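You operate a simulated robot arm through the tools that you are given. There is no shell and no other tool.

The job below is to be done with a simulated robot arm. You get a single attempt, and the scene is never put back.

## Task
Dust the iron plate and wind it true by the orange level.
Fine: turn the red knob till the level reads 0.0; pad and level back. Set down upright: what you pick out. What is to be rubbed or washed off counts as gone when no trace of it is left.

The check looks at the end state, three seconds after you hand in, the way a careful person would. Anything else that was tipped, shoved, dropped, spilled or broken makes it a failure.

## Robot
A 7-joint arm with a two-finger parallel gripper, fixed in place. Base frame: the origin is on the floor under the middle of its stand, x ahead of it, y to its left, z up; the work surface is at about z = 900. Readings come in mm, rad, newtons and seconds.
With the tool pointing down near the work surface it reaches from about 100 to 640 mm from the base axis. Its first joint turns from -1.152 to 1.152 rad. Payload 1.57 kg.
The TCP is the grasp point between the finger pads, 30 mm short of the fingertips. In the tool frame z runs along the fingers and y along their closing line. The gripper opens to 80 mm. The fingers are 17 mm wide and 12 mm thick; the gripper's body (40 by 82 mm) begins 80 mm behind the TCP.
Orientation is that of the tool frame in the base frame, as a unit quaternion [x, y, z, w]. With the fingers straight down and closing along the base's y, the tool's x points along the base's -x, its y along +y and its z along -z.

## Interface
- The arm moves only by the tool nudge_tool. Its argument "targets" is text: rows parted by semicolons, each of 7 numbers parted by spaces: the closure, from 0 (fully open) to 1 (shut), then the shift along the tool's x, y, z in units of 20 mm (1.0 is 20 mm), then the turn, a rotation vector about the tool's x, y, z in units of 8 degrees (1.0 is 8 degrees). In form: grip tx ty tz rx ry rz; .... A call has 1 to 20 rows; each row shifts and turns the commanded pose from where the row before left it, along the tool's axes as they then stand. A call with a number of a shift or a turn outside -1 to 1 is refused whole. Each row takes 0.2 s and may step no farther than 50 mm and 0.15 rad from the row before; otherwise, or with a gripper value out of range, the whole call is refused. Where a pose cannot be reached the arm comes as near as it can. A force on the tool above 40 N (or 10 N above the force at the start of the call, whichever is more), or a blocked arm, ends the call early, and 0.2 s more pass. Each finger travels about 72 mm/s and halts on what it meets, pressing with about 34 N; the grip force reading is that of the motor and also rises with nothing between the fingers. The clock runs only during rows and for 0.2 s after the last one: add rows that do not move to give the fingers time. The reply holds the time, the measured pose of the TCP, the force on the tool along the base axes, the opening and the grip force, in the units named above and with some noise, with the torque about the TCP (base axes, N m) and any sound that the robot's microphone picked up, and new pictures: "show" is both (left out), scene, wrist or none.
- Cameras (640 x 400 px; columns grow to the right, rows downward): "scene" is fixed at [78.2, 466.9, 1420.7]; the picture's right is [-0.39, -0.92, 0.00], its down [-0.57, 0.24, -0.79] and it looks along [0.73, -0.31, -0.62] (base axes); focal length 301 px, centre (320, 200). "wrist" rides on the gripper at [72, -7, -122] in the tool frame; the picture's right is [0.09, 1.00, 0.00], its down [-0.84, 0.08, -0.54] and it looks along [-0.54, 0.05, 0.84] (tool axes); focal length 238 px, centre (320, 200). There is no depth. A picture from a camera that has moved, and an enlarged one, comes with that camera's place and axes in the base frame and with its lens.
- inspect(camera, box): a new picture of the part [left, top, right, bottom] of that camera's present view, enlarged. The clock stands still meanwhile.
- close_job(): hands the job in; it is judged then, once.

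Places have to be worked out from the pictures, the camera data and where the tool is seen. Open the gripper and draw the arm clear of the work before you hand the job in, unless the task says otherwise.

The tools are called after "Call:" as name(argument=value, ...) on one line, values as JSON. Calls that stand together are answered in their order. nudge_tool: Moves the arm, as the interface text tells. Its arguments: {"type":"object","properties":{"targets":{"type":"string"},"show":{"type":"string","enum":["both","scene","wrist","none"]}},"required":["targets"]} The other tools are called the same way: inspect (camera, box) takes an enlarged picture of a part of a camera's view; close_job () hands the job in.

At the start:

```text
t: 0.0
ee_pos: [394.4, 27.3, 1190.0]
tcp_rot: [0.0, 1.0, 0.0, -0.001]
wrist_force: [0.5, 0.4, 0.6]
moment: [0.01, 0.06, -0.01]
width: 80.1
finger_force: 0.0
```

scene: 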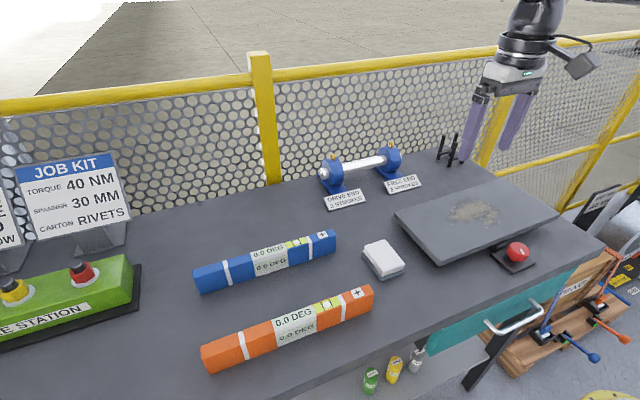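
wrist: 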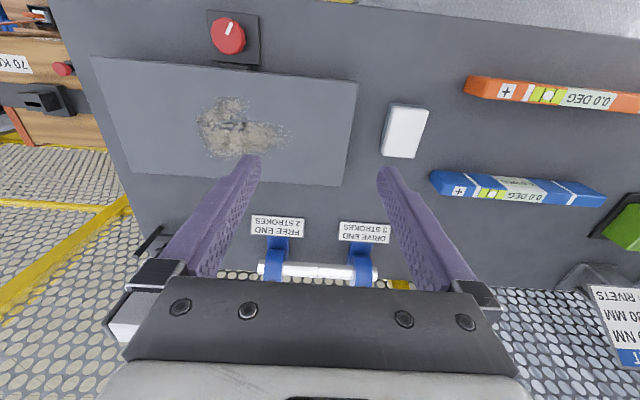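

I'll start by looking closely at the plate, knob, pad and levels before moving anything.

Call:
inspect(camera="scene", box=[340, 160, 580, 310])

Call:
inspect(camera="scene", box=[180, 210, 420, 380])

Call:
inspect(camera="wrist", box=[80, 0, 360, 200])

Call:
inspect(camera="wrist", box=[360, 50, 640, 225])

```text
2.67 times, centred on (460, 235) of scene
camera zoom: at [78.2, 466.9, 1420.7], right [-0.39, -0.92, 0.0], down [-0.57, 0.24, -0.79], along [0.73, -0.31, -0.62], focal length 802 px, centre (-53, 107)
```

zoom: 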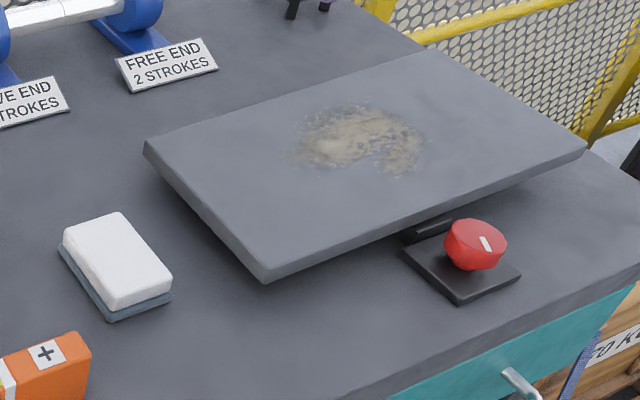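

```text
2.35 times, centred on (300, 295) of scene
camera zoom: at [78.2, 466.9, 1420.7], right [-0.39, -0.92, 0.0], down [-0.57, 0.24, -0.79], along [0.73, -0.31, -0.62], focal length 707 px, centre (367, -24)
```

zoom: 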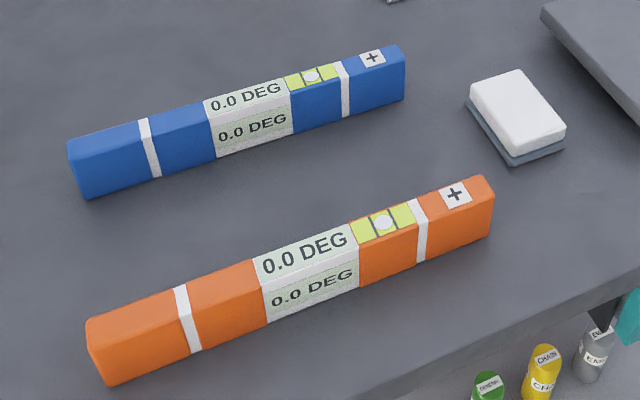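

```text
2.00 times, centred on (220, 100) of wrist
camera zoom: at [320.8, 20.1, 1312.2], right [-0.09, 1.0, 0.0], down [0.84, 0.08, 0.54], along [0.54, 0.05, -0.84], focal length 477 px, centre (520, 400)
```

zoom: 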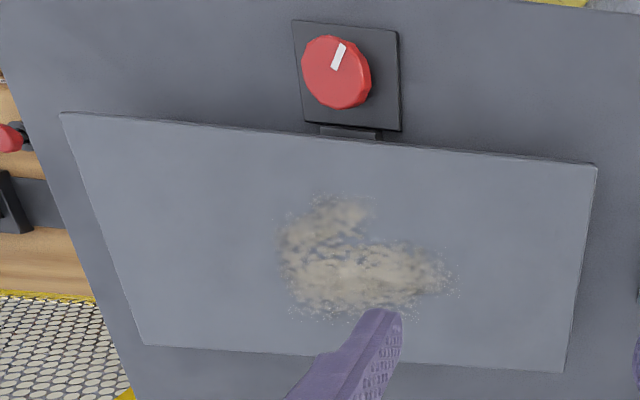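

```text
2.29 times, centred on (500, 138) of wrist
camera zoom: at [320.8, 20.1, 1312.2], right [-0.09, 1.0, 0.0], down [0.84, 0.08, 0.54], along [0.54, 0.05, -0.84], focal length 545 px, centre (-91, 343)
```

zoom: 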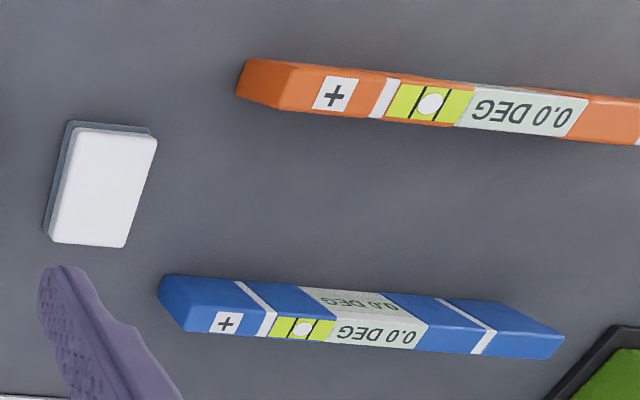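

The pad sits near (424, 168), the knob near (322, -101), and the plate spans about x 360–533, y -292–80 with its top around z≈930. I'll move above the pad at z≈1050 for a closer look.

Call:
nudge_tool(targets="0 -0.1875 0.88 0.875 0 0 0;0 -0.1875 0.88 0.875 0 0 0;0 -0.1875 0.88 0.875 0 0 0;0 -0.1875 0.88 0.875 0 0 0;0 -0.1875 0.88 0.875 0 0 0;0 -0.1875 0.88 0.875 0 0 0;0 -0.1875 0.88 0.875 0 0 0;0 -0.1875 0.88 0.875 0 0 0", show="both")

```text
t: 1.8
ee_pos: [421.9, 168.2, 1050.3]
tcp_rot: [0.001, 1.0, 0.0, 0.0]
wrist_force: [-0.8, -1.0, 0.1]
moment: [0.01, 0.0, 0.01]
width: 79.9
finger_force: 0.2
camera wrist: at [349.0, 160.3, 1171.6], right [-0.09, 1.0, 0.0], down [0.84, 0.08, 0.54], along [0.54, 0.05, -0.84], focal length 238 px, centre (320, 200)
```

scene: 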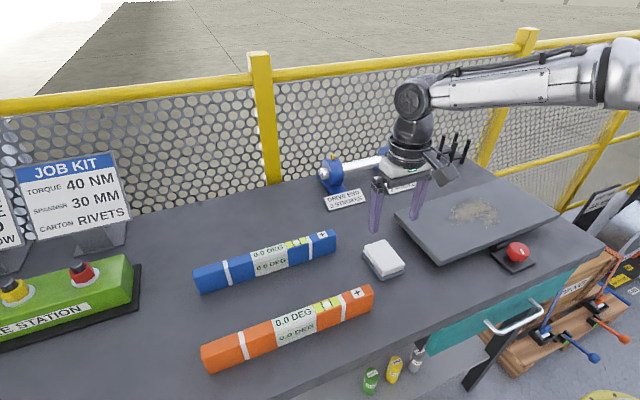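
wrist: 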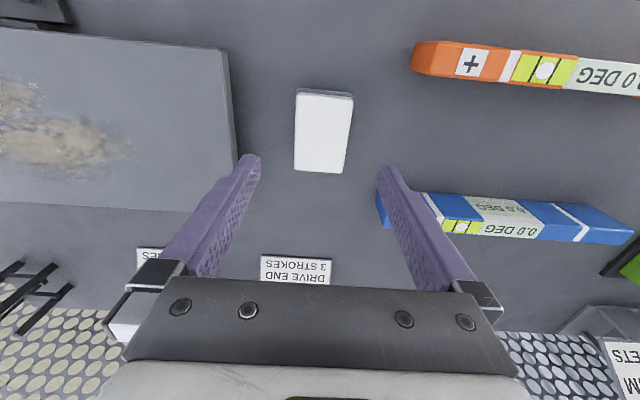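

Call:
inspect(camera="wrist", box=[240, 60, 400, 200])

Call:
inspect(camera="scene", box=[340, 220, 430, 290])

Call:
inspect(camera="wrist", box=[0, 0, 260, 220])

```text
2.86 times, centred on (320, 130) of wrist
camera zoom: at [349.0, 160.3, 1171.6], right [-0.09, 1.0, 0.0], down [0.84, 0.08, 0.54], along [0.54, 0.05, -0.84], focal length 681 px, centre (320, 400)
```

zoom: 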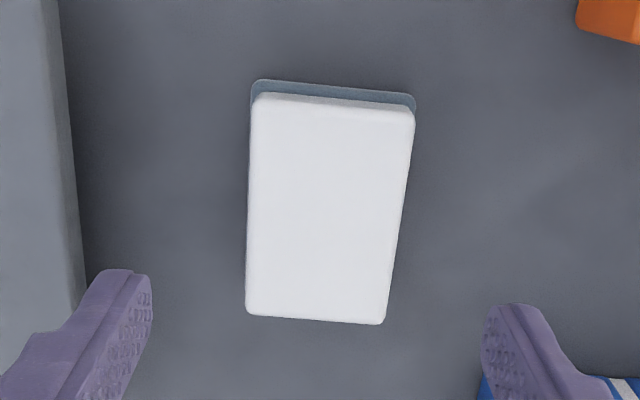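

```text
5.71 times, centred on (385, 255) of scene
camera zoom: at [78.2, 466.9, 1420.7], right [-0.39, -0.92, 0.0], down [-0.57, 0.24, -0.79], along [0.73, -0.31, -0.62], focal length 1718 px, centre (-51, -114)
```

zoom: 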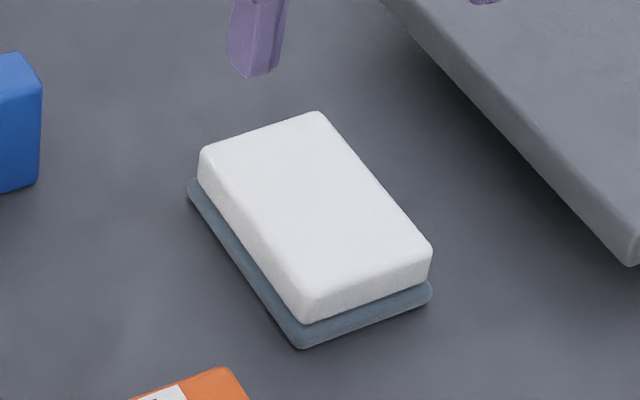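

```text
1.82 times, centred on (130, 110) of wrist
camera zoom: at [349.0, 160.3, 1171.6], right [-0.09, 1.0, 0.0], down [0.84, 0.08, 0.54], along [0.54, 0.05, -0.84], focal length 433 px, centre (666, 364)
```

zoom: 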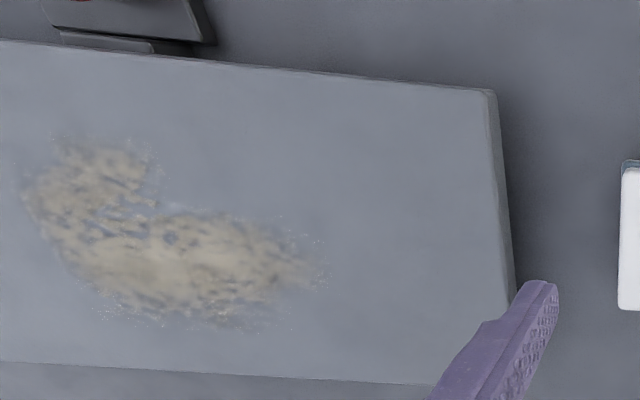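

The pad is axis-aligned, about x 388–469 and y 142–197, with its white top near z≈928. Before grasping it I'll measure the plate's tilt and look at the knob from closer in.

Call:
nudge_tool(targets="0 0.325 -0.957 -0.179 0 0 0;0 0.325 -0.957 -0.179 0 0 0;0 0.325 -0.957 -0.179 0 0 0;0 0.325 -0.957 -0.179 0 0 0;0 0.325 -0.957 -0.179 0 0 0;0 0.325 -0.957 -0.179 0 0 0;0 0.325 -0.957 -0.179 0 0 0;0 0.325 -0.957 -0.179 0 0 0;0 0.325 -0.957 -0.179 0 0 0;0 0.325 -0.957 -0.179 0 0 0;0 0.325 -0.957 -0.179 0 0 0;0 0.325 -0.957 -0.179 0 0 0;0 0.325 -0.957 -0.179 0 0 0;0 0.325 -0.957 -0.179 0 0 0", show="both")

```text
t: 4.8
ee_pos: [332.5, -97.8, 1101.5]
tcp_rot: [0.0, 1.0, 0.0, 0.001]
wrist_force: [-0.5, 0.1, -0.2]
moment: [0.0, 0.01, 0.02]
width: 80.0
finger_force: 0.1
camera wrist: at [260.1, -105.2, 1224.0], right [-0.09, 1.0, 0.0], down [0.84, 0.08, 0.54], along [0.54, 0.05, -0.84], focal length 238 px, centre (320, 200)
```

scene: 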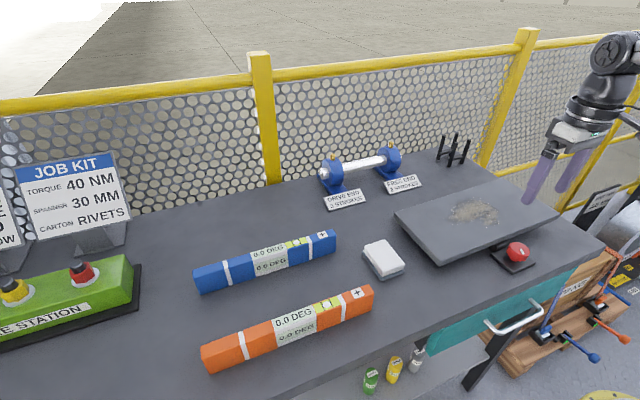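
wrist: 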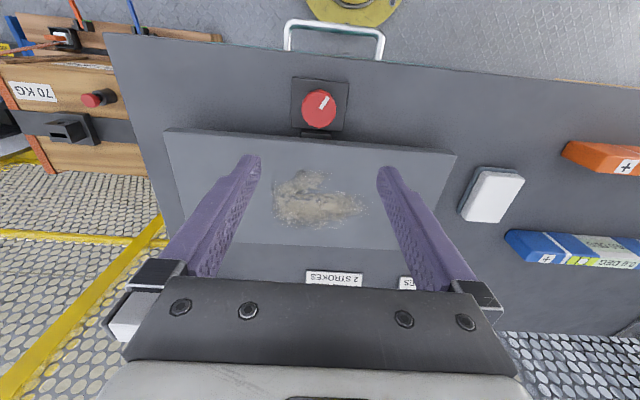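

Call:
inspect(camera="wrist", box=[140, 60, 300, 160])

Call:
inspect(camera="wrist", box=[320, 60, 480, 160])

Call:
inspect(camera="wrist", box=[280, 70, 360, 140])

Call:
inspect(camera="wrist", box=[240, 150, 400, 250])

```text
4.00 times, centred on (220, 110) of wrist
camera zoom: at [260.1, -105.2, 1224.0], right [-0.09, 1.0, 0.0], down [0.84, 0.08, 0.54], along [0.54, 0.05, -0.84], focal length 953 px, centre (720, 560)
```

zoom: 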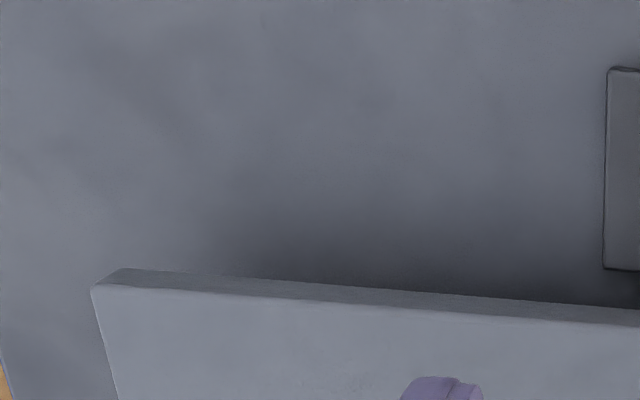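

```text
4.00 times, centred on (400, 110) of wrist
camera zoom: at [260.1, -105.2, 1224.0], right [-0.09, 1.0, 0.0], down [0.84, 0.08, 0.54], along [0.54, 0.05, -0.84], focal length 953 px, centre (0, 560)
```

zoom: 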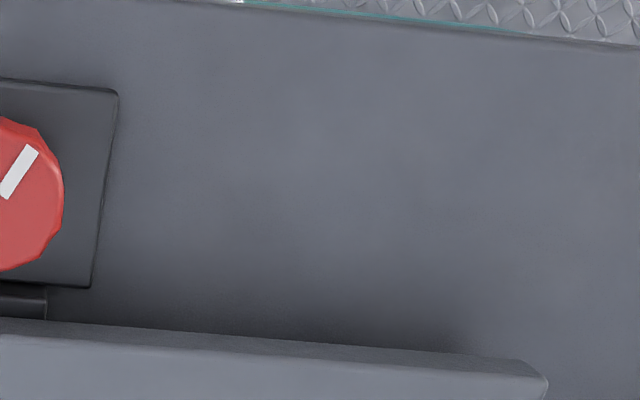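

```text
5.71 times, centred on (320, 105) of wrist
camera zoom: at [260.1, -105.2, 1224.0], right [-0.09, 1.0, 0.0], down [0.84, 0.08, 0.54], along [0.54, 0.05, -0.84], focal length 1362 px, centre (320, 743)
```

zoom: 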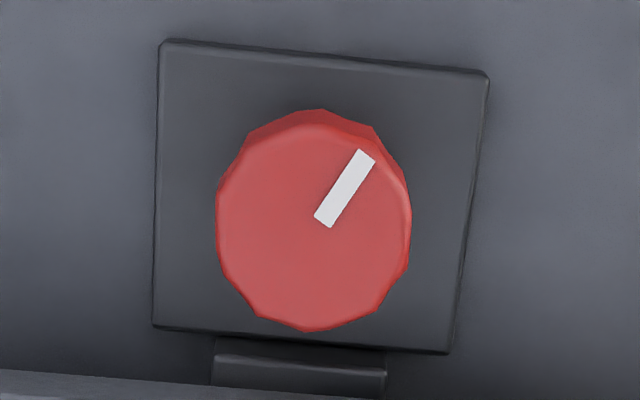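

```text
4.00 times, centred on (320, 200) of wrist
camera zoom: at [260.1, -105.2, 1224.0], right [-0.09, 1.0, 0.0], down [0.84, 0.08, 0.54], along [0.54, 0.05, -0.84], focal length 953 px, centre (320, 200)
```

zoom: 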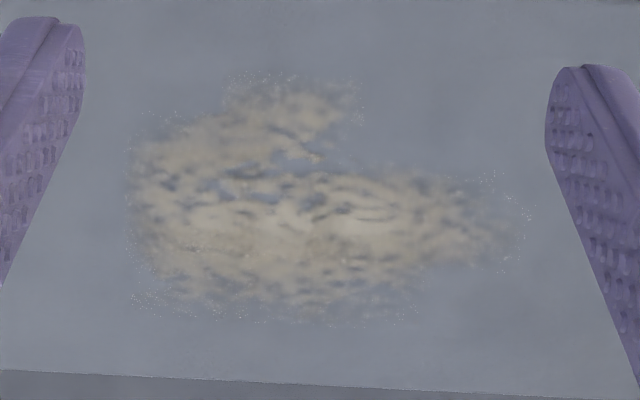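

The plate corners triangulate to about z 932–937, so its tilt is small; the knob is vertical with a white pointer. Now I'll move above the pad at (429, 169) and check alignment before descending.

Call:
nudge_tool(targets="0 -0.344 0.9536 0.363 0 0 0;0 -0.344 0.9536 0.363 0 0 0;0 -0.344 0.9536 0.363 0 0 0;0 -0.344 0.9536 0.363 0 0 0;0 -0.344 0.9536 0.363 0 0 0;0 -0.344 0.9536 0.363 0 0 0;0 -0.344 0.9536 0.363 0 0 0;0 -0.344 0.9536 0.363 0 0 0;0 -0.344 0.9536 0.363 0 0 0;0 -0.344 0.9536 0.363 0 0 0;0 -0.344 0.9536 0.363 0 0 0;0 -0.344 0.9536 0.363 0 0 0;0 -0.344 0.9536 0.363 0 0 0;0 -0.344 0.9536 0.363 0 0 0", show="both")

```text
t: 7.8
ee_pos: [429.4, 168.1, 997.3]
tcp_rot: [0.001, 1.0, -0.001, 0.001]
wrist_force: [-0.4, 0.3, -0.5]
moment: [-0.02, 0.02, 0.02]
width: 79.9
finger_force: 0.0
camera wrist: at [356.0, 160.8, 1119.6], right [-0.09, 1.0, 0.0], down [0.84, 0.08, 0.54], along [0.54, 0.05, -0.84], focal length 238 px, centre (320, 200)
```

scene: 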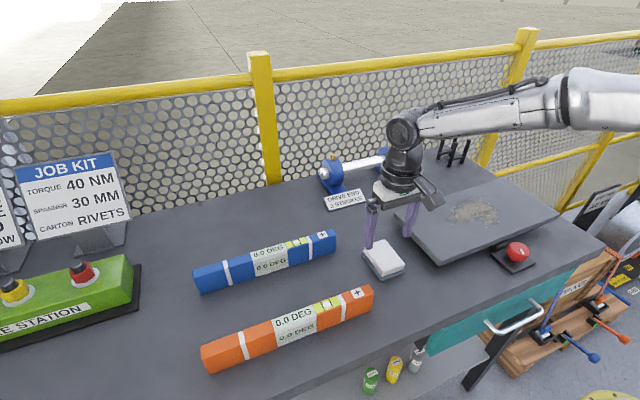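
wrist: 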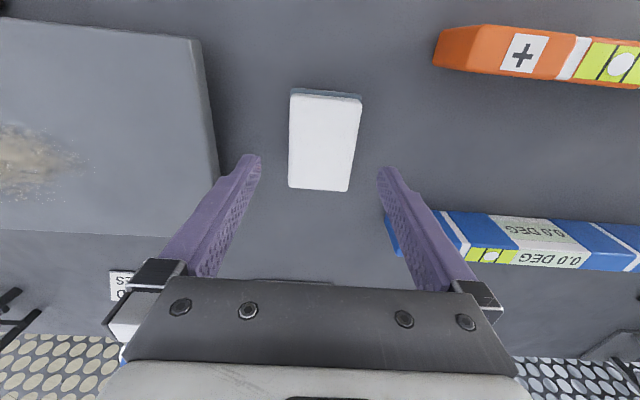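

The pad is centred at about (427, 169) with the fingers clear on both sides. I'll descend to TCP z≈942, keeping the tips above the grey base, and close on the white body.

Call:
nudge_tool(targets="0 0.03 0.01 0.69 0 0 0;0 0.03 0.01 0.69 0 0 0;0 0.03 0.01 0.69 0 0 0;0 0.03 0.01 0.69 0 0 0;0 0 0 0 0 0 0", show="both")

```text
t: 9.0
ee_pos: [428.4, 169.5, 942.1]
tcp_rot: [0.0, 1.0, 0.0, 0.0]
wrist_force: [-0.2, -0.7, 1.0]
moment: [0.0, -0.02, 0.0]
width: 79.8
finger_force: 0.1
camera wrist: at [354.7, 161.4, 1064.3], right [-0.09, 1.0, 0.0], down [0.84, 0.08, 0.54], along [0.54, 0.05, -0.84], focal length 238 px, centre (320, 200)
```

scene: 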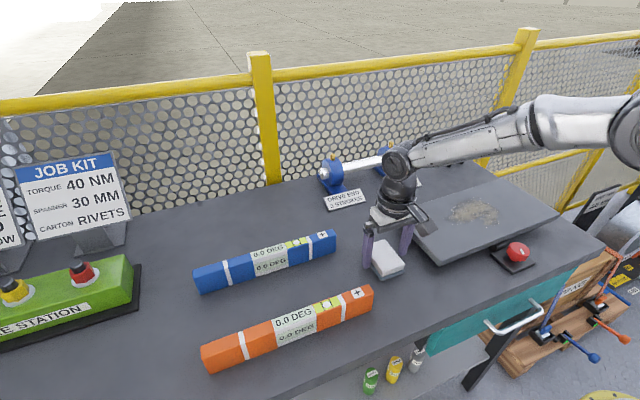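
wrist: 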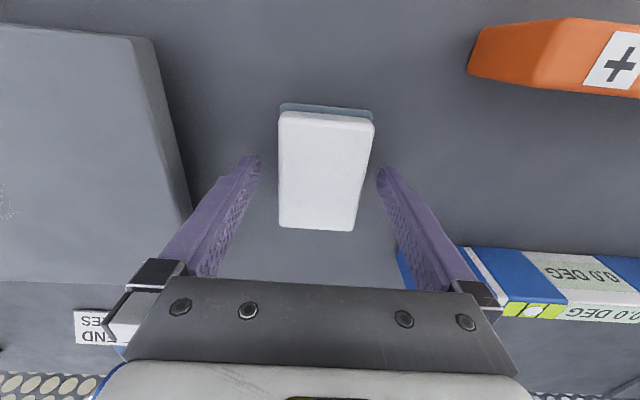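

Call:
inspect(camera="scene", box=[350, 210, 430, 290])

Call:
inspect(camera="wrist", box=[220, 90, 420, 250])

```text
5.00 times, centred on (390, 250) of scene
camera zoom: at [78.2, 466.9, 1420.7], right [-0.39, -0.92, 0.0], down [-0.57, 0.24, -0.79], along [0.73, -0.31, -0.62], focal length 1503 px, centre (-30, -50)
```

zoom: 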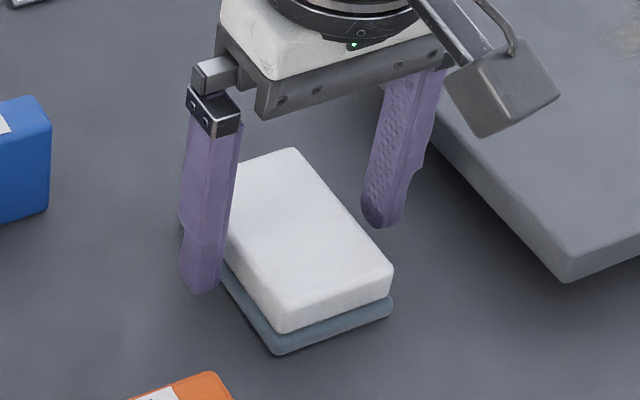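

```text
2.50 times, centred on (320, 170) of wrist
camera zoom: at [354.7, 161.4, 1064.3], right [-0.09, 1.0, 0.0], down [0.84, 0.08, 0.54], along [0.54, 0.05, -0.84], focal length 596 px, centre (320, 275)
```

zoom: 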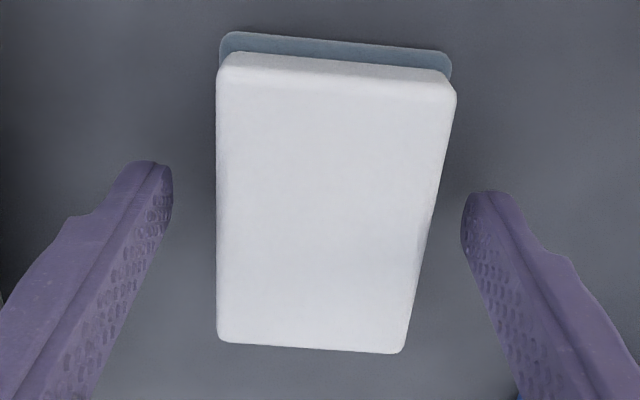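

Alignment is good: the tips are beside the white body, just above the lip. Closing the gripper now.

Call:
nudge_tool(targets="0.3 0 0 0 0 0 0;0.5 0 0 0 0 0 0;1 0 0 0 0 0 0;1 0 0 0 0 0 0;1 0 0 0 0 0 0;1 0 0 0 0 0 0", show="both")

```text
t: 10.4
ee_pos: [428.0, 169.6, 943.3]
tcp_rot: [0.0, 1.0, 0.001, 0.001]
wrist_force: [-0.1, -0.8, -0.2]
moment: [0.03, 0.01, 0.02]
width: 54.9
finger_force: 33.4
camera wrist: at [354.7, 161.4, 1064.6], right [-0.09, 1.0, 0.0], down [0.84, 0.08, 0.54], along [0.54, 0.05, -0.84], focal length 238 px, centre (320, 200)
```

scene: 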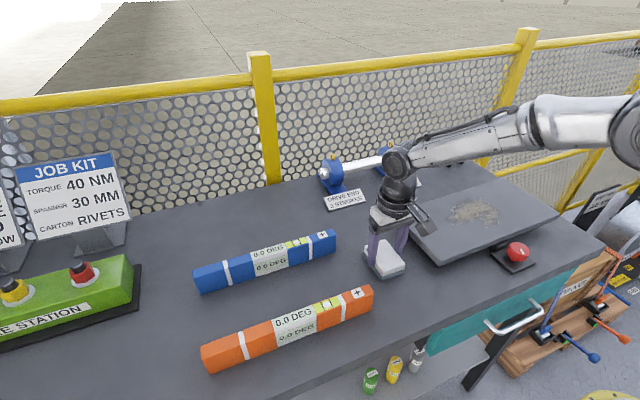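
wrist: 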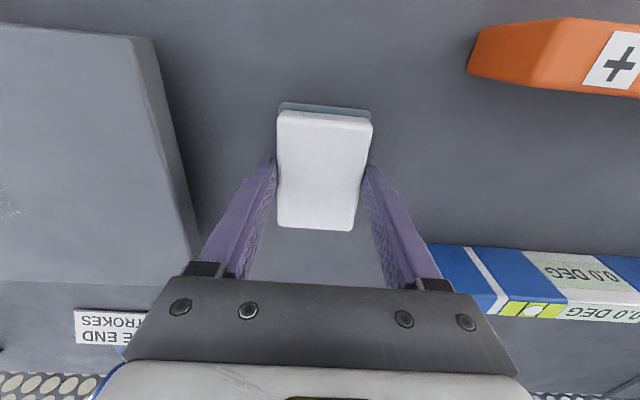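

The pad is held (54.9 mm opening, 33 N); I'll remember the pick pose (428.2, 169.6, 942.5) for its return. Lifting straight up, then carrying it over the +y part of the plate.

Call:
nudge_tool(targets="1 0 0 -0.3 0 0 0;1 0 0 -0.8 0 0 0;1 0 0 -1 0 0 0;1 0 0 -1 0 0 0;1 0 -1 0 0 0 0;1 -0.1 -1 0 0 0 0;1 0 -1 0 0 0 0;1 0 -1 0 0 0 0;1 0 -1 0 0 0 0;1 0 -1 0 0 0 0;1 0 -1 0 0 0 0;1 0 -1 0 0 0 0;1 0 0 0 0 0 0", show="both")

```text
t: 13.2
ee_pos: [429.2, 9.3, 1005.4]
tcp_rot: [0.0, 1.0, 0.0, 0.001]
wrist_force: [0.3, -0.4, -0.4]
moment: [0.03, 0.0, 0.0]
width: 55.0
finger_force: 34.2
camera wrist: at [355.5, 2.3, 1126.6], right [-0.09, 1.0, 0.0], down [0.84, 0.08, 0.54], along [0.54, 0.05, -0.84], focal length 238 px, centre (320, 200)
```

scene: 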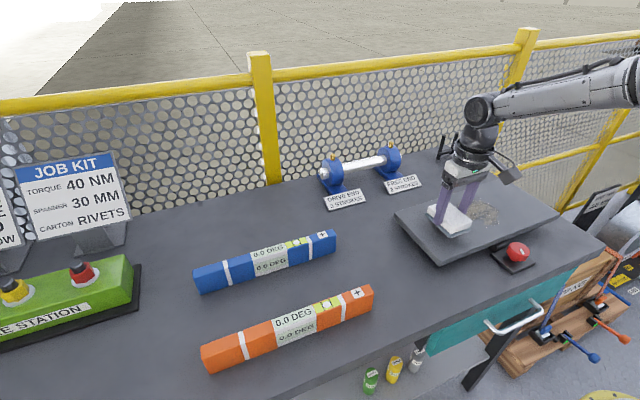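
wrist: 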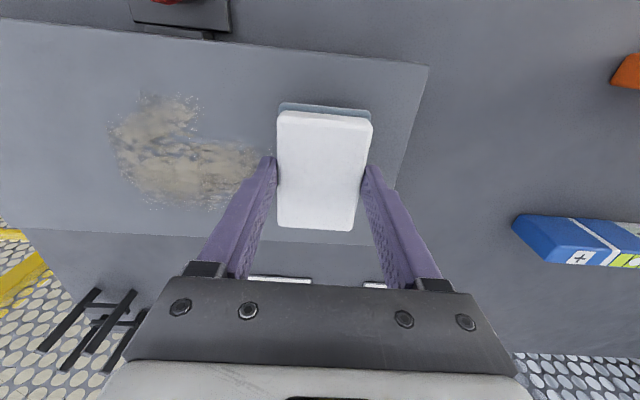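

Pad is secure, hovering over the plate. I'll lower to about 15 mm above expected contact, then step gently to feel the plate.

Call:
nudge_tool(targets="1 0 0.4 0.5 0 0 0;1 0 0.4 0.5 0 0 0;1 0 0 0 0 0 0", show="none")

Call:
nudge_tool(targets="1 0 0 0.1 0 0 0;1 0 0 0.1 0 0 0;1 0 0 0 0 0 0", show="none")

Call:
nudge_tool(targets="1 0 0 0.1 0 0 0;1 0 0 0 0 0 0", show="none")

Call:
nudge_tool(targets="1 0 0 0.1 0 0 0;1 0 0 0 0 0 0", show="scene")

```text
t: 14.0
ee_pos: [430.2, 23.6, 987.2]
tcp_rot: [0.0, 1.0, -0.001, 0.001]
wrist_force: [-0.7, -2.9, 9.4]
moment: [-0.45, 0.36, 0.1]
width: 54.8
finger_force: 33.9
```

```text
t: 14.8
ee_pos: [429.4, 25.4, 984.1]
tcp_rot: [0.0, 1.0, 0.0, 0.005]
wrist_force: [-3.2, -2.8, 31.7]
moment: [-0.55, 0.22, -0.03]
width: 55.2
finger_force: 34.3
```

```text
t: 15.4
ee_pos: [430.4, 25.7, 984.2]
tcp_rot: [0.0, 1.0, 0.0, 0.004]
wrist_force: [-4.1, -3.1, 34.7]
moment: [-0.69, 0.17, 0.06]
width: 55.3
finger_force: 33.8
```

```text
t: 16.0
ee_pos: [431.0, 25.7, 982.9]
tcp_rot: [-0.001, 1.0, 0.0, 0.007]
wrist_force: [-7.1, -1.5, 42.8]
moment: [-0.99, 0.62, -0.1]
width: 55.1
finger_force: 33.7
```

scene: 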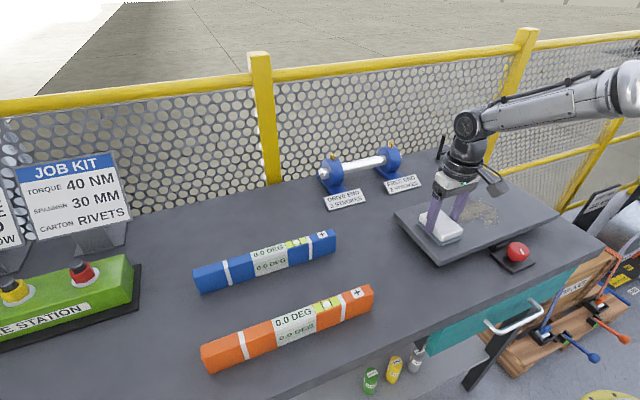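

Contact came earlier than I expected, at TCP z≈987 (plate top about 944), and the force has risen to 43 N. I'll back off about 5 mm right away to a light press.

Call:
nudge_tool(targets="1 0 0 -0.3 0 0 0;1 0 0 0 0 0 0", show="both")

```text
t: 16.6
ee_pos: [429.2, 26.4, 982.8]
tcp_rot: [0.001, 1.0, 0.0, 0.001]
wrist_force: [4.5, -0.8, 12.7]
moment: [-0.39, -0.74, 0.14]
width: 54.9
finger_force: 34.1
camera wrist: at [356.4, 18.6, 1104.9], right [-0.09, 1.0, 0.0], down [0.84, 0.08, 0.54], along [0.54, 0.05, -0.84], focal length 238 px, centre (320, 200)
```

scene: 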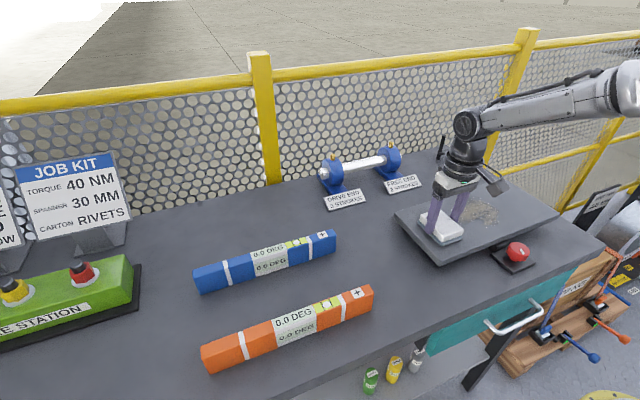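
wrist: 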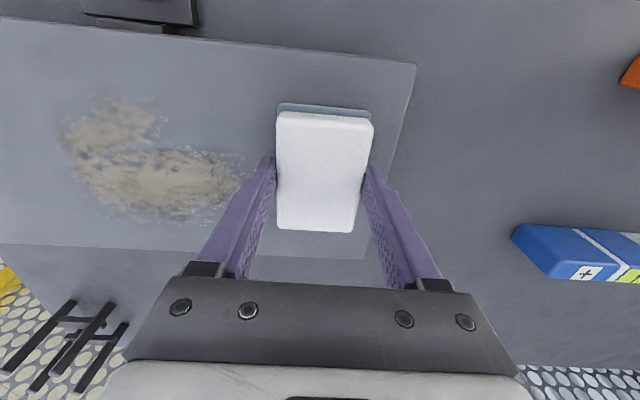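

Force is down to 13 N, but the height suggests the pad slid up a few mm in the fingers. I'll lift it clear of the plate and look at how it sits in the grip.

Call:
nudge_tool(targets="1 0 0 -0.5 0 0 0;1 0 0 -0.5 0 0 0;1 0 0 0 0 0 0", show="none")

Call:
inspect(camera="scene", box=[390, 150, 500, 270])

Call:
inspect(camera="wrist", box=[220, 60, 440, 260])

```text
t: 17.4
ee_pos: [430.8, 26.3, 1003.7]
tcp_rot: [0.0, 1.0, 0.0, 0.0]
wrist_force: [-0.4, -0.4, -0.3]
moment: [-0.02, -0.01, -0.02]
width: 55.1
finger_force: 34.6
```

```text
3.33 times, centred on (445, 210) of scene
camera zoom: at [78.2, 466.9, 1420.7], right [-0.39, -0.92, 0.0], down [-0.57, 0.24, -0.79], along [0.73, -0.31, -0.62], focal length 1002 px, centre (-97, 167)
```

zoom: 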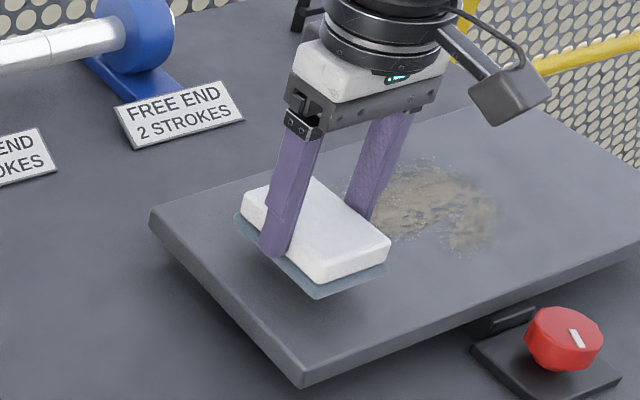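

```text
2.00 times, centred on (330, 160) of wrist
camera zoom: at [357.3, 18.4, 1124.8], right [-0.09, 1.0, 0.0], down [0.84, 0.08, 0.54], along [0.54, 0.05, -0.84], focal length 477 px, centre (300, 280)
```

zoom: 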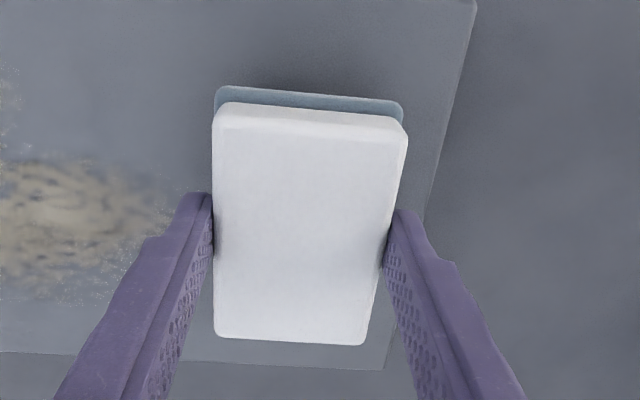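

The pad still sits level in the grip, with the tips now near its lip. I'll feel the plate again at y=25 in small steps, one call at a time, to learn the height and slope.

Call:
nudge_tool(targets="1 0 0 0.45 0 0 0;1 0 0 0.4 0 0 0;1 0 0 0 0 0 0", show="none")

```text
t: 18.2
ee_pos: [429.6, 24.9, 986.0]
tcp_rot: [0.0, 1.0, 0.0, 0.0]
wrist_force: [0.5, -0.4, -0.2]
moment: [0.01, 0.01, 0.01]
width: 55.0
finger_force: 33.9
```

Call:
nudge_tool(targets="1 0 0 0.06 0 0 0;1 0 0 0 0 0 0", show="none")

```text
t: 18.8
ee_pos: [429.1, 26.3, 984.4]
tcp_rot: [0.0, 1.0, 0.0, 0.001]
wrist_force: [-0.2, 0.7, -0.2]
moment: [0.03, 0.01, 0.04]
width: 55.1
finger_force: 33.9
```

No contact yet at 984.4; stepping down another ~1 mm.

Call:
nudge_tool(targets="1 0 0 0.06 0 0 0;1 0 0 0 0 0 0", show="none")

```text
t: 19.4
ee_pos: [430.8, 25.5, 983.4]
tcp_rot: [0.001, 1.0, 0.0, 0.001]
wrist_force: [-0.4, -0.3, 0.0]
moment: [-0.01, -0.02, -0.01]
width: 55.1
finger_force: 33.6
```

Still free at 983.4; another step down.

Call:
nudge_tool(targets="1 0 0 0.05 0 0 0;1 0 0 0 0 0 0", show="none")

```text
t: 20.0
ee_pos: [429.8, 26.5, 984.3]
tcp_rot: [0.0, 1.0, -0.001, 0.001]
wrist_force: [-0.1, -0.4, 4.5]
moment: [-0.09, -0.19, 0.0]
width: 55.0
finger_force: 33.7
```

Contact at commanded z≈983 (4.5 N). Now I'll raise 8 mm, go to y≈-150 on the same lane, and feel the height there.

Call:
nudge_tool(targets="1 0 0 -0.6 0 0 0;1 0 -0.9 0 0 0 0;1 0 -1 0 0 0 0;1 0 -1 0 0 0 0;1 0 -1 0 0 0 0;1 0 -1 0 0 0 0;1 0 -1 0 0 0 0;1 0 -1 0 0 0 0;1 0 -1 0 0 0 0;1 0 -0.9 0 0 0 0;1 0 0 0 0 0 0", show="none")

```text
t: 22.4
ee_pos: [429.2, -150.0, 995.5]
tcp_rot: [-0.001, 1.0, 0.0, 0.0]
wrist_force: [-0.6, 0.4, -0.5]
moment: [0.0, -0.01, 0.01]
width: 54.8
finger_force: 33.7
```

Free at 995; stepping down here in small increments.

Call:
nudge_tool(targets="1 0 0 0.15 0 0 0;1 0 0 0 0 0 0", show="none")

```text
t: 23.0
ee_pos: [429.4, -150.6, 992.6]
tcp_rot: [-0.001, 1.0, 0.001, 0.0]
wrist_force: [0.1, 0.2, 0.3]
moment: [0.0, 0.02, -0.02]
width: 54.9
finger_force: 34.1
```

Call:
nudge_tool(targets="1 0 0 0.08 0 0 0;1 0 0 0 0 0 0", show="none")

```text
t: 23.6
ee_pos: [429.9, -149.2, 990.3]
tcp_rot: [-0.001, 1.0, 0.0, 0.0]
wrist_force: [0.6, 0.1, -0.9]
moment: [0.01, 0.0, 0.01]
width: 54.8
finger_force: 33.7
```

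Call:
nudge_tool(targets="1 0 0 0.06 0 0 0;1 0 0 0 0 0 0", show="none")

```text
t: 24.2
ee_pos: [429.5, -149.8, 989.6]
tcp_rot: [0.0, 1.0, 0.0, 0.0]
wrist_force: [0.2, 0.4, -1.0]
moment: [0.01, 0.0, 0.0]
width: 55.0
finger_force: 33.9
```

Call:
nudge_tool(targets="1 0 0 0.06 0 0 0;1 0 0 0 0 0 0", show="none")

```text
t: 24.8
ee_pos: [429.6, -150.8, 988.4]
tcp_rot: [0.0, 1.0, 0.001, 0.001]
wrist_force: [-0.1, 0.0, -0.1]
moment: [-0.05, -0.05, -0.01]
width: 55.1
finger_force: 33.8
```

Call:
nudge_tool(targets="1 0 0 0.05 0 0 0;1 0 0 0 0 0 0", show="none")

```text
t: 25.4
ee_pos: [429.3, -151.0, 988.3]
tcp_rot: [0.0, 1.0, -0.001, 0.002]
wrist_force: [0.0, 0.0, 4.5]
moment: [-0.21, -0.21, -0.11]
width: 55.1
finger_force: 34.4
```

Contact here is at commanded z≈987 versus 983 at y=25, so the plate rises about 1.3° toward −y. I'll tilt the tool by 1.3° about x to lie flat on it, then press lightly.

Call:
nudge_tool(targets="1 0 0 -0.15 0.08 0 0;1 0 0 0 0.084 0 0;1 0 0 0.15 0 0 0;1 0 0 0.06 0 0 0;1 0 0 0 0 0 0", show="none")

```text
t: 26.6
ee_pos: [430.3, -151.5, 986.7]
tcp_rot: [0.0, 1.0, -0.012, 0.002]
wrist_force: [-2.2, 2.0, 11.6]
moment: [0.18, -0.43, 0.1]
width: 55.3
finger_force: 33.7
```

Fz is 11.6 N and roll is now nearly flat, but the y-moment says contact sits on the pad's far edge. I'll trim the pitch by about −1° and read again.

Call:
nudge_tool(targets="1 0 0 -0.05 0 -0.06 0;1 0 0 0 0 -0.06 0;1 0 0 0.05 0 0 0;1 0 0 0 0 0 0", show="none")

```text
t: 27.6
ee_pos: [429.4, -150.5, 986.7]
tcp_rot: [0.0, 1.0, -0.013, 0.011]
wrist_force: [-5.8, -2.7, 23.8]
moment: [-0.18, 0.94, 0.07]
width: 54.9
finger_force: 33.8
```

That overshot: contact has moved to the near edge and the force is 24 N. I'll take back about half the pitch and ease up 1 mm.

Call:
nudge_tool(targets="1 0 0 -0.05 0 0.05 0;1 0 0 0 0 0 0;1 0 0 0 0 0 0", show="none")

```text
t: 28.4
ee_pos: [431.1, -151.3, 987.6]
tcp_rot: [0.001, 1.0, -0.012, 0.007]
wrist_force: [1.7, -4.3, 14.3]
moment: [-0.23, -0.72, -0.12]
width: 54.9
finger_force: 33.9
```

Close enough to flat (14 N, within about ±0.4°). Starting the first wiping stroke along lane x≈430: out to y≈-190, then back across to y≈+25, along the plate's slope.

Call:
nudge_tool(targets="1 0 -0.7 0 0 -0.02 0;1 0 -0.7 0 0 0 0;1 0 -0.6 0 0 0 0;1 0 0.8 0 0 0 0;1 0 0.8 0 0 0 0;1 0 0.8 0 0 0 0;1 0 0.8 0 0 0 0;1 0 0.8 0 0 0 0;1 0 0.8 0 0 0 0;1 0 0.8 0 0 0 0;1 0 0.8 0 0 0 0;1 0 0.8 0 0 0 0;1 0 0.8 0 0 0 0;1 0 0.8 0 0 0 0;1 0 0.8 0 0 0 0;1 0 0.8 0 0 0 0;1 0 0 0 0 0 0", show="both")

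```text
t: 32.0
ee_pos: [430.6, 17.6, 983.5]
tcp_rot: [0.001, 1.0, -0.012, 0.006]
wrist_force: [-0.1, -4.2, 11.4]
moment: [-0.28, 0.18, 0.02]
width: 55.1
finger_force: 34.3
camera wrist: at [356.1, 12.4, 1103.5], right [-0.09, 1.0, -0.02], down [0.83, 0.09, 0.55], along [0.55, 0.03, -0.83], focal length 238 px, centre (320, 200)
```

scene: 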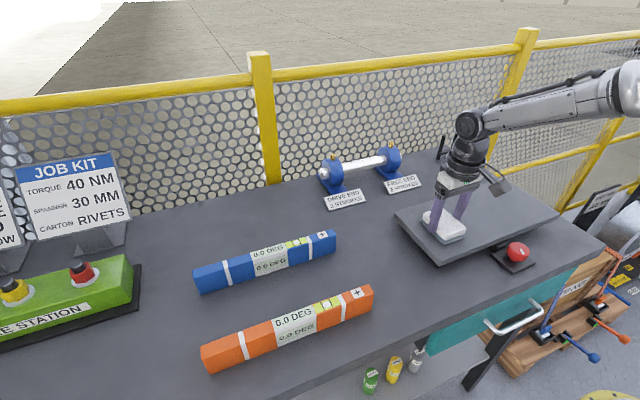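
wrist: 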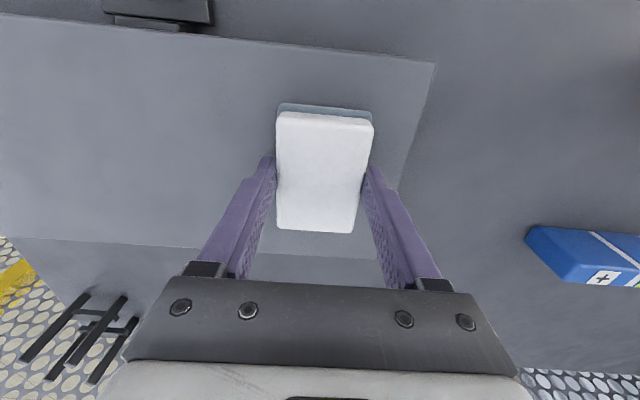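

The dust appears gone after one stroke, with force steady at 11 N. Inspecting for remaining traces.

Call:
inspect(camera="wrist", box=[0, 20, 290, 260])

Call:
inspect(camera="scene", box=[430, 170, 570, 260])

```text
1.67 times, centred on (145, 140) of wrist
camera zoom: at [356.1, 12.4, 1103.5], right [-0.09, 1.0, -0.02], down [0.83, 0.09, 0.55], along [0.55, 0.03, -0.83], focal length 397 px, centre (612, 300)
```

zoom: 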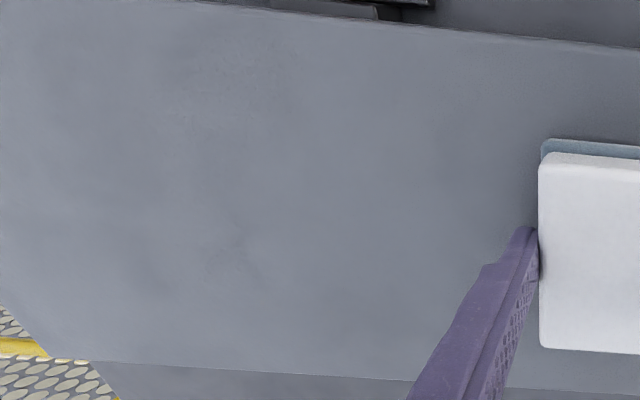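

```text
4.44 times, centred on (500, 215) of scene
camera zoom: at [78.0, 466.8, 1420.8], right [-0.39, -0.92, 0.0], down [-0.57, 0.24, -0.79], along [0.73, -0.31, -0.62], focal length 1336 px, centre (-480, 133)
```

zoom: 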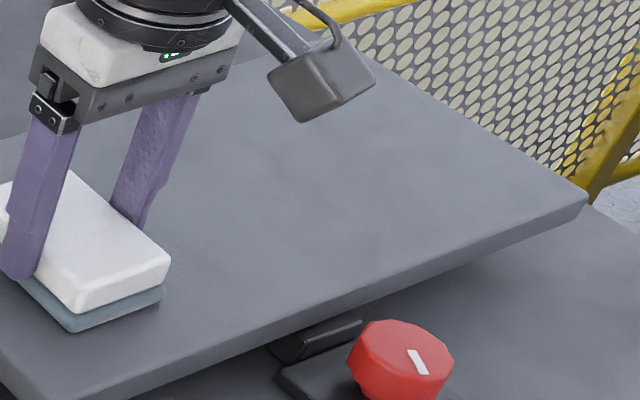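

It looks clean, but faint specks could remain toward the far side (dust reached x≈507), so I'll wipe a second lane at x≈482.

Call:
nudge_tool(targets="1 -0.65 0 0.01 0 0 0;1 -0.65 0 0.01 0 0 0;1 -0.65 0 0.01 0 0 0;1 -0.65 0 0 0 0 0;1 0 -0.85 0 0 0 0;1 0 -0.85 0 0 0 0;1 0 -0.85 0 0 0 0;1 0 -0.85 0 0 0 0;1 0 -0.85 0 0 0 0;1 0 -0.85 0 0 0 0;1 0 -0.85 0 0 0 0;1 0 -0.85 0 0 0 0;1 0 -0.85 0 0 0 0;1 0 -0.85 0 0 0 0;1 0 -0.85 0 0 0 0;1 0 -0.85 0 0 0 0;1 0 0 0 0 0 0", show="both")

```text
t: 35.6
ee_pos: [481.5, -187.5, 988.9]
tcp_rot: [0.0, 1.0, -0.012, 0.008]
wrist_force: [0.1, 1.9, 4.4]
moment: [-0.06, 0.19, -0.07]
width: 54.9
finger_force: 34.0
camera wrist: at [407.0, -192.0, 1109.0], right [-0.09, 1.0, -0.02], down [0.83, 0.09, 0.55], along [0.55, 0.03, -0.83], focal length 238 px, centre (320, 200)
```

scene: 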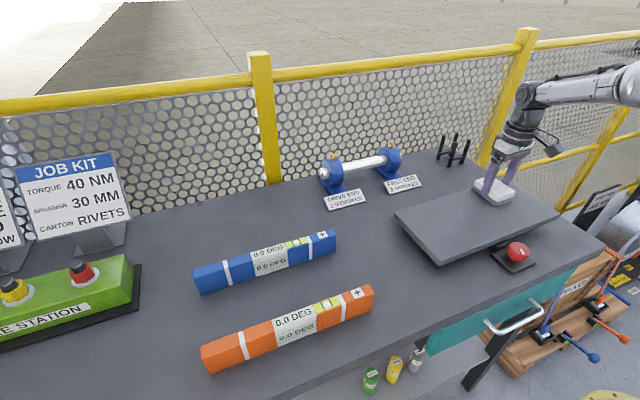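
wrist: 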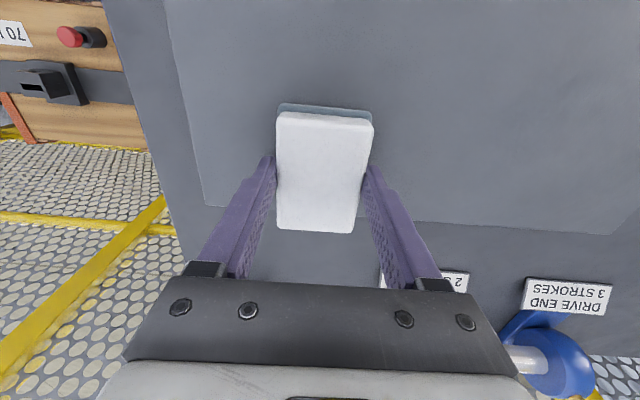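

Call:
inspect(camera="scene", box=[395, 180, 535, 265])

Call:
inspect(camera="wrist", box=[360, 0, 640, 240])

```text
4.57 times, centred on (465, 222) of scene
camera zoom: at [78.1, 467.0, 1420.7], right [-0.39, -0.92, 0.0], down [-0.57, 0.24, -0.79], along [0.73, -0.31, -0.62], focal length 1374 px, centre (-343, 97)
```

zoom: 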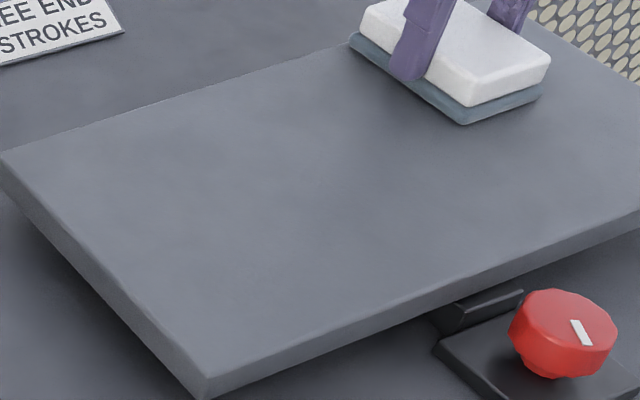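

```text
1.67 times, centred on (500, 120) of wrist
camera zoom: at [407.0, -192.0, 1109.0], right [-0.09, 1.0, -0.02], down [0.83, 0.09, 0.55], along [0.55, 0.03, -0.83], focal length 397 px, centre (20, 333)
```

zoom: 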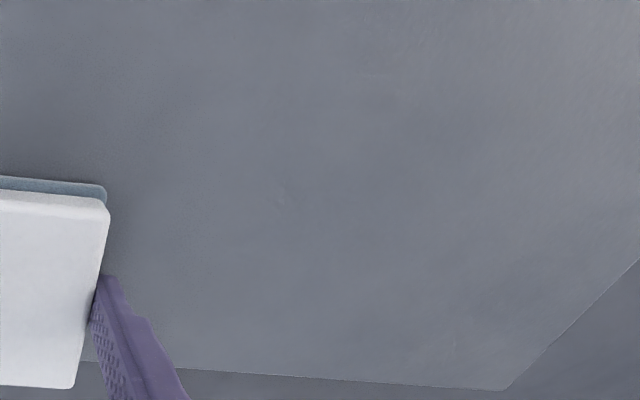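

Looks clean. For thoroughness I'll make return passes: lane x≈482 back to y≈+20 with slightly more pressure, then shift toward x≈450 and on to x≈415.

Call:
nudge_tool(targets="1 0 0.5 0.05 0 0 0;1 0 0.9 0 0 0 0;1 0 0.9 0 0 0 0;1 0 0.9 0 0 0 0;1 0 0.9 0 0 0 0;1 0 0.9 0 0 0 0;1 0 0.9 0 0 0 0;1 0 0.9 0 0 0 0;1 0 0.9 0 0 0 0;1 0 0.9 0 0 0 0;1 0 0.9 0 0 0 0;1 0 0.9 0 0 0 0;1 0.8 0 0 0 0 0;1 0.8 0 0 0 0 0;1 0 0 0 0 0 0", show="none")

```text
t: 38.8
ee_pos: [451.4, 20.0, 983.0]
tcp_rot: [0.0, 1.0, -0.011, 0.009]
wrist_force: [6.4, 1.1, 16.0]
moment: [-0.11, 0.41, -0.05]
width: 55.1
finger_force: 33.9
```

Force is a steady 16 N. Next pass along x≈450 to −y, then shifting to x≈415.

Call:
nudge_tool(targets="1 0 -0.9 0 0 0 0;1 0 -0.9 0 0 0 0;1 0 -0.9 0 0 0 0;1 0 -0.9 0 0 0 0;1 0 -0.9 0 0 0 0;1 0 -0.9 0 0 0 0;1 0 -0.9 0 0 0 0;1 0 -0.9 0 0 0 0;1 0 -0.9 0 0 0 0;1 0 -0.9 0 0 0 0;1 0 -0.9 0 0 0 0;1 0 -0.6 0 0 0 0;1 0.8 0 -0.02 0 0 0;1 0.8 0 0 0 0 0;1 0 0 0 0 0 0", show="none")

Call:
nudge_tool(targets="1 0 0.9 0 0 0 0;1 0 0.9 0 0 0 0;1 0 0.9 0 0 0 0;1 0 0.9 0 0 0 0;1 0 0.9 0 0 0 0;1 0 0.9 0 0 0 0;1 0 0.9 0 0 0 0;1 0 0.9 0 0 0 0;1 0 0.9 0 0 0 0;1 0 0.9 0 0 0 0;1 0 0.9 0 0 0 0;1 0 0.6 0 0 0 0;1 0 0 0 0 0 0", show="none")

```text
t: 42.0
ee_pos: [417.0, -189.7, 988.3]
tcp_rot: [0.0, 1.0, -0.014, 0.009]
wrist_force: [5.7, -0.5, 19.3]
moment: [-0.05, 0.25, 0.03]
width: 54.9
finger_force: 34.1
```

```text
t: 44.8
ee_pos: [419.2, 21.1, 982.9]
tcp_rot: [0.0, 1.0, -0.013, 0.005]
wrist_force: [-0.5, -4.9, 14.5]
moment: [-0.35, -0.12, -0.07]
width: 55.0
finger_force: 34.0
```

All passes done. I'll lift off, take the tilt back out, and check the plate from above.

Call:
nudge_tool(targets="1 0 0 -0.5 0 0 0;1 0 0 -1 -0.082 0.045 0;1 0 0 -1 -0.082 0.045 0;1 0 0 0 0 0 0", show="both")

Call:
inspect(camera="wrist", box=[0, 20, 290, 260])

Call:
inspect(camera="scene", box=[380, 165, 580, 285])

```text
t: 45.8
ee_pos: [417.7, 23.0, 1032.0]
tcp_rot: [0.0, 1.0, 0.0, 0.0]
wrist_force: [0.0, 0.0, -0.9]
moment: [-0.02, -0.01, 0.0]
width: 54.7
finger_force: 33.9
camera wrist: at [344.0, 14.7, 1153.2], right [-0.09, 1.0, 0.0], down [0.84, 0.08, 0.54], along [0.54, 0.05, -0.84], focal length 238 px, centre (320, 200)
```

scene: 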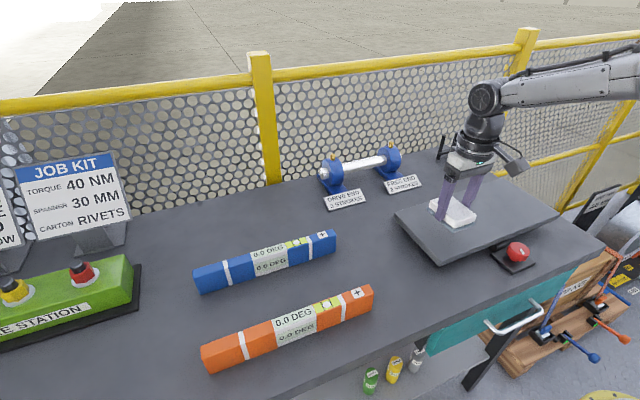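
wrist: 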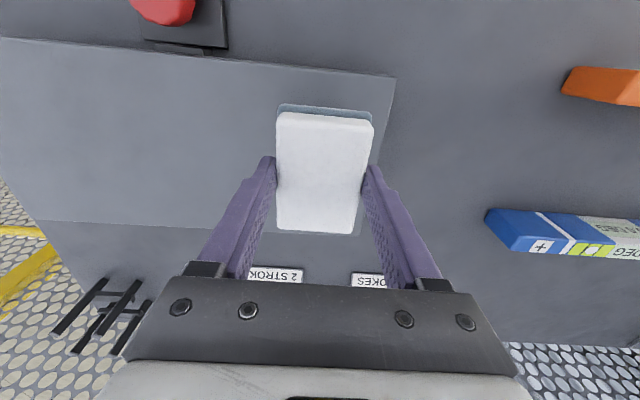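

```text
1.67 times, centred on (145, 140) of wrist
camera zoom: at [344.0, 14.7, 1153.2], right [-0.09, 1.0, 0.0], down [0.84, 0.08, 0.54], along [0.54, 0.05, -0.84], focal length 397 px, centre (612, 300)
```

zoom: 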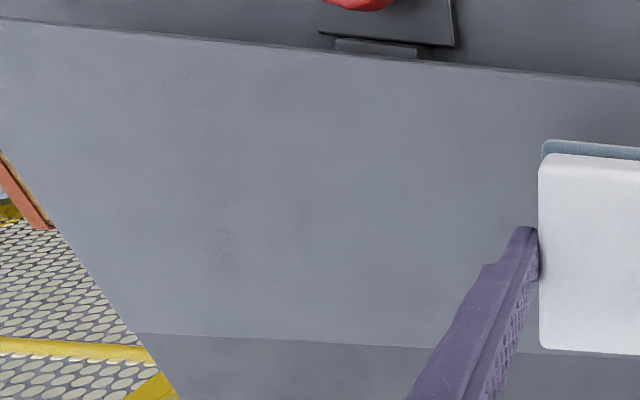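

```text
3.20 times, centred on (480, 225) of scene
camera zoom: at [78.2, 466.9, 1420.7], right [-0.39, -0.92, 0.0], down [-0.57, 0.24, -0.79], along [0.73, -0.31, -0.62], focal length 962 px, centre (-192, 120)
```

zoom: 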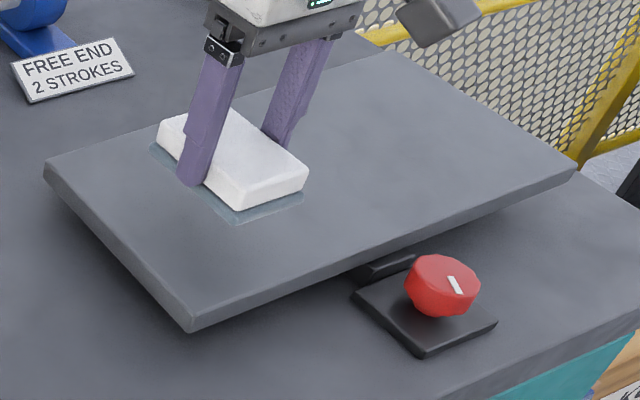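

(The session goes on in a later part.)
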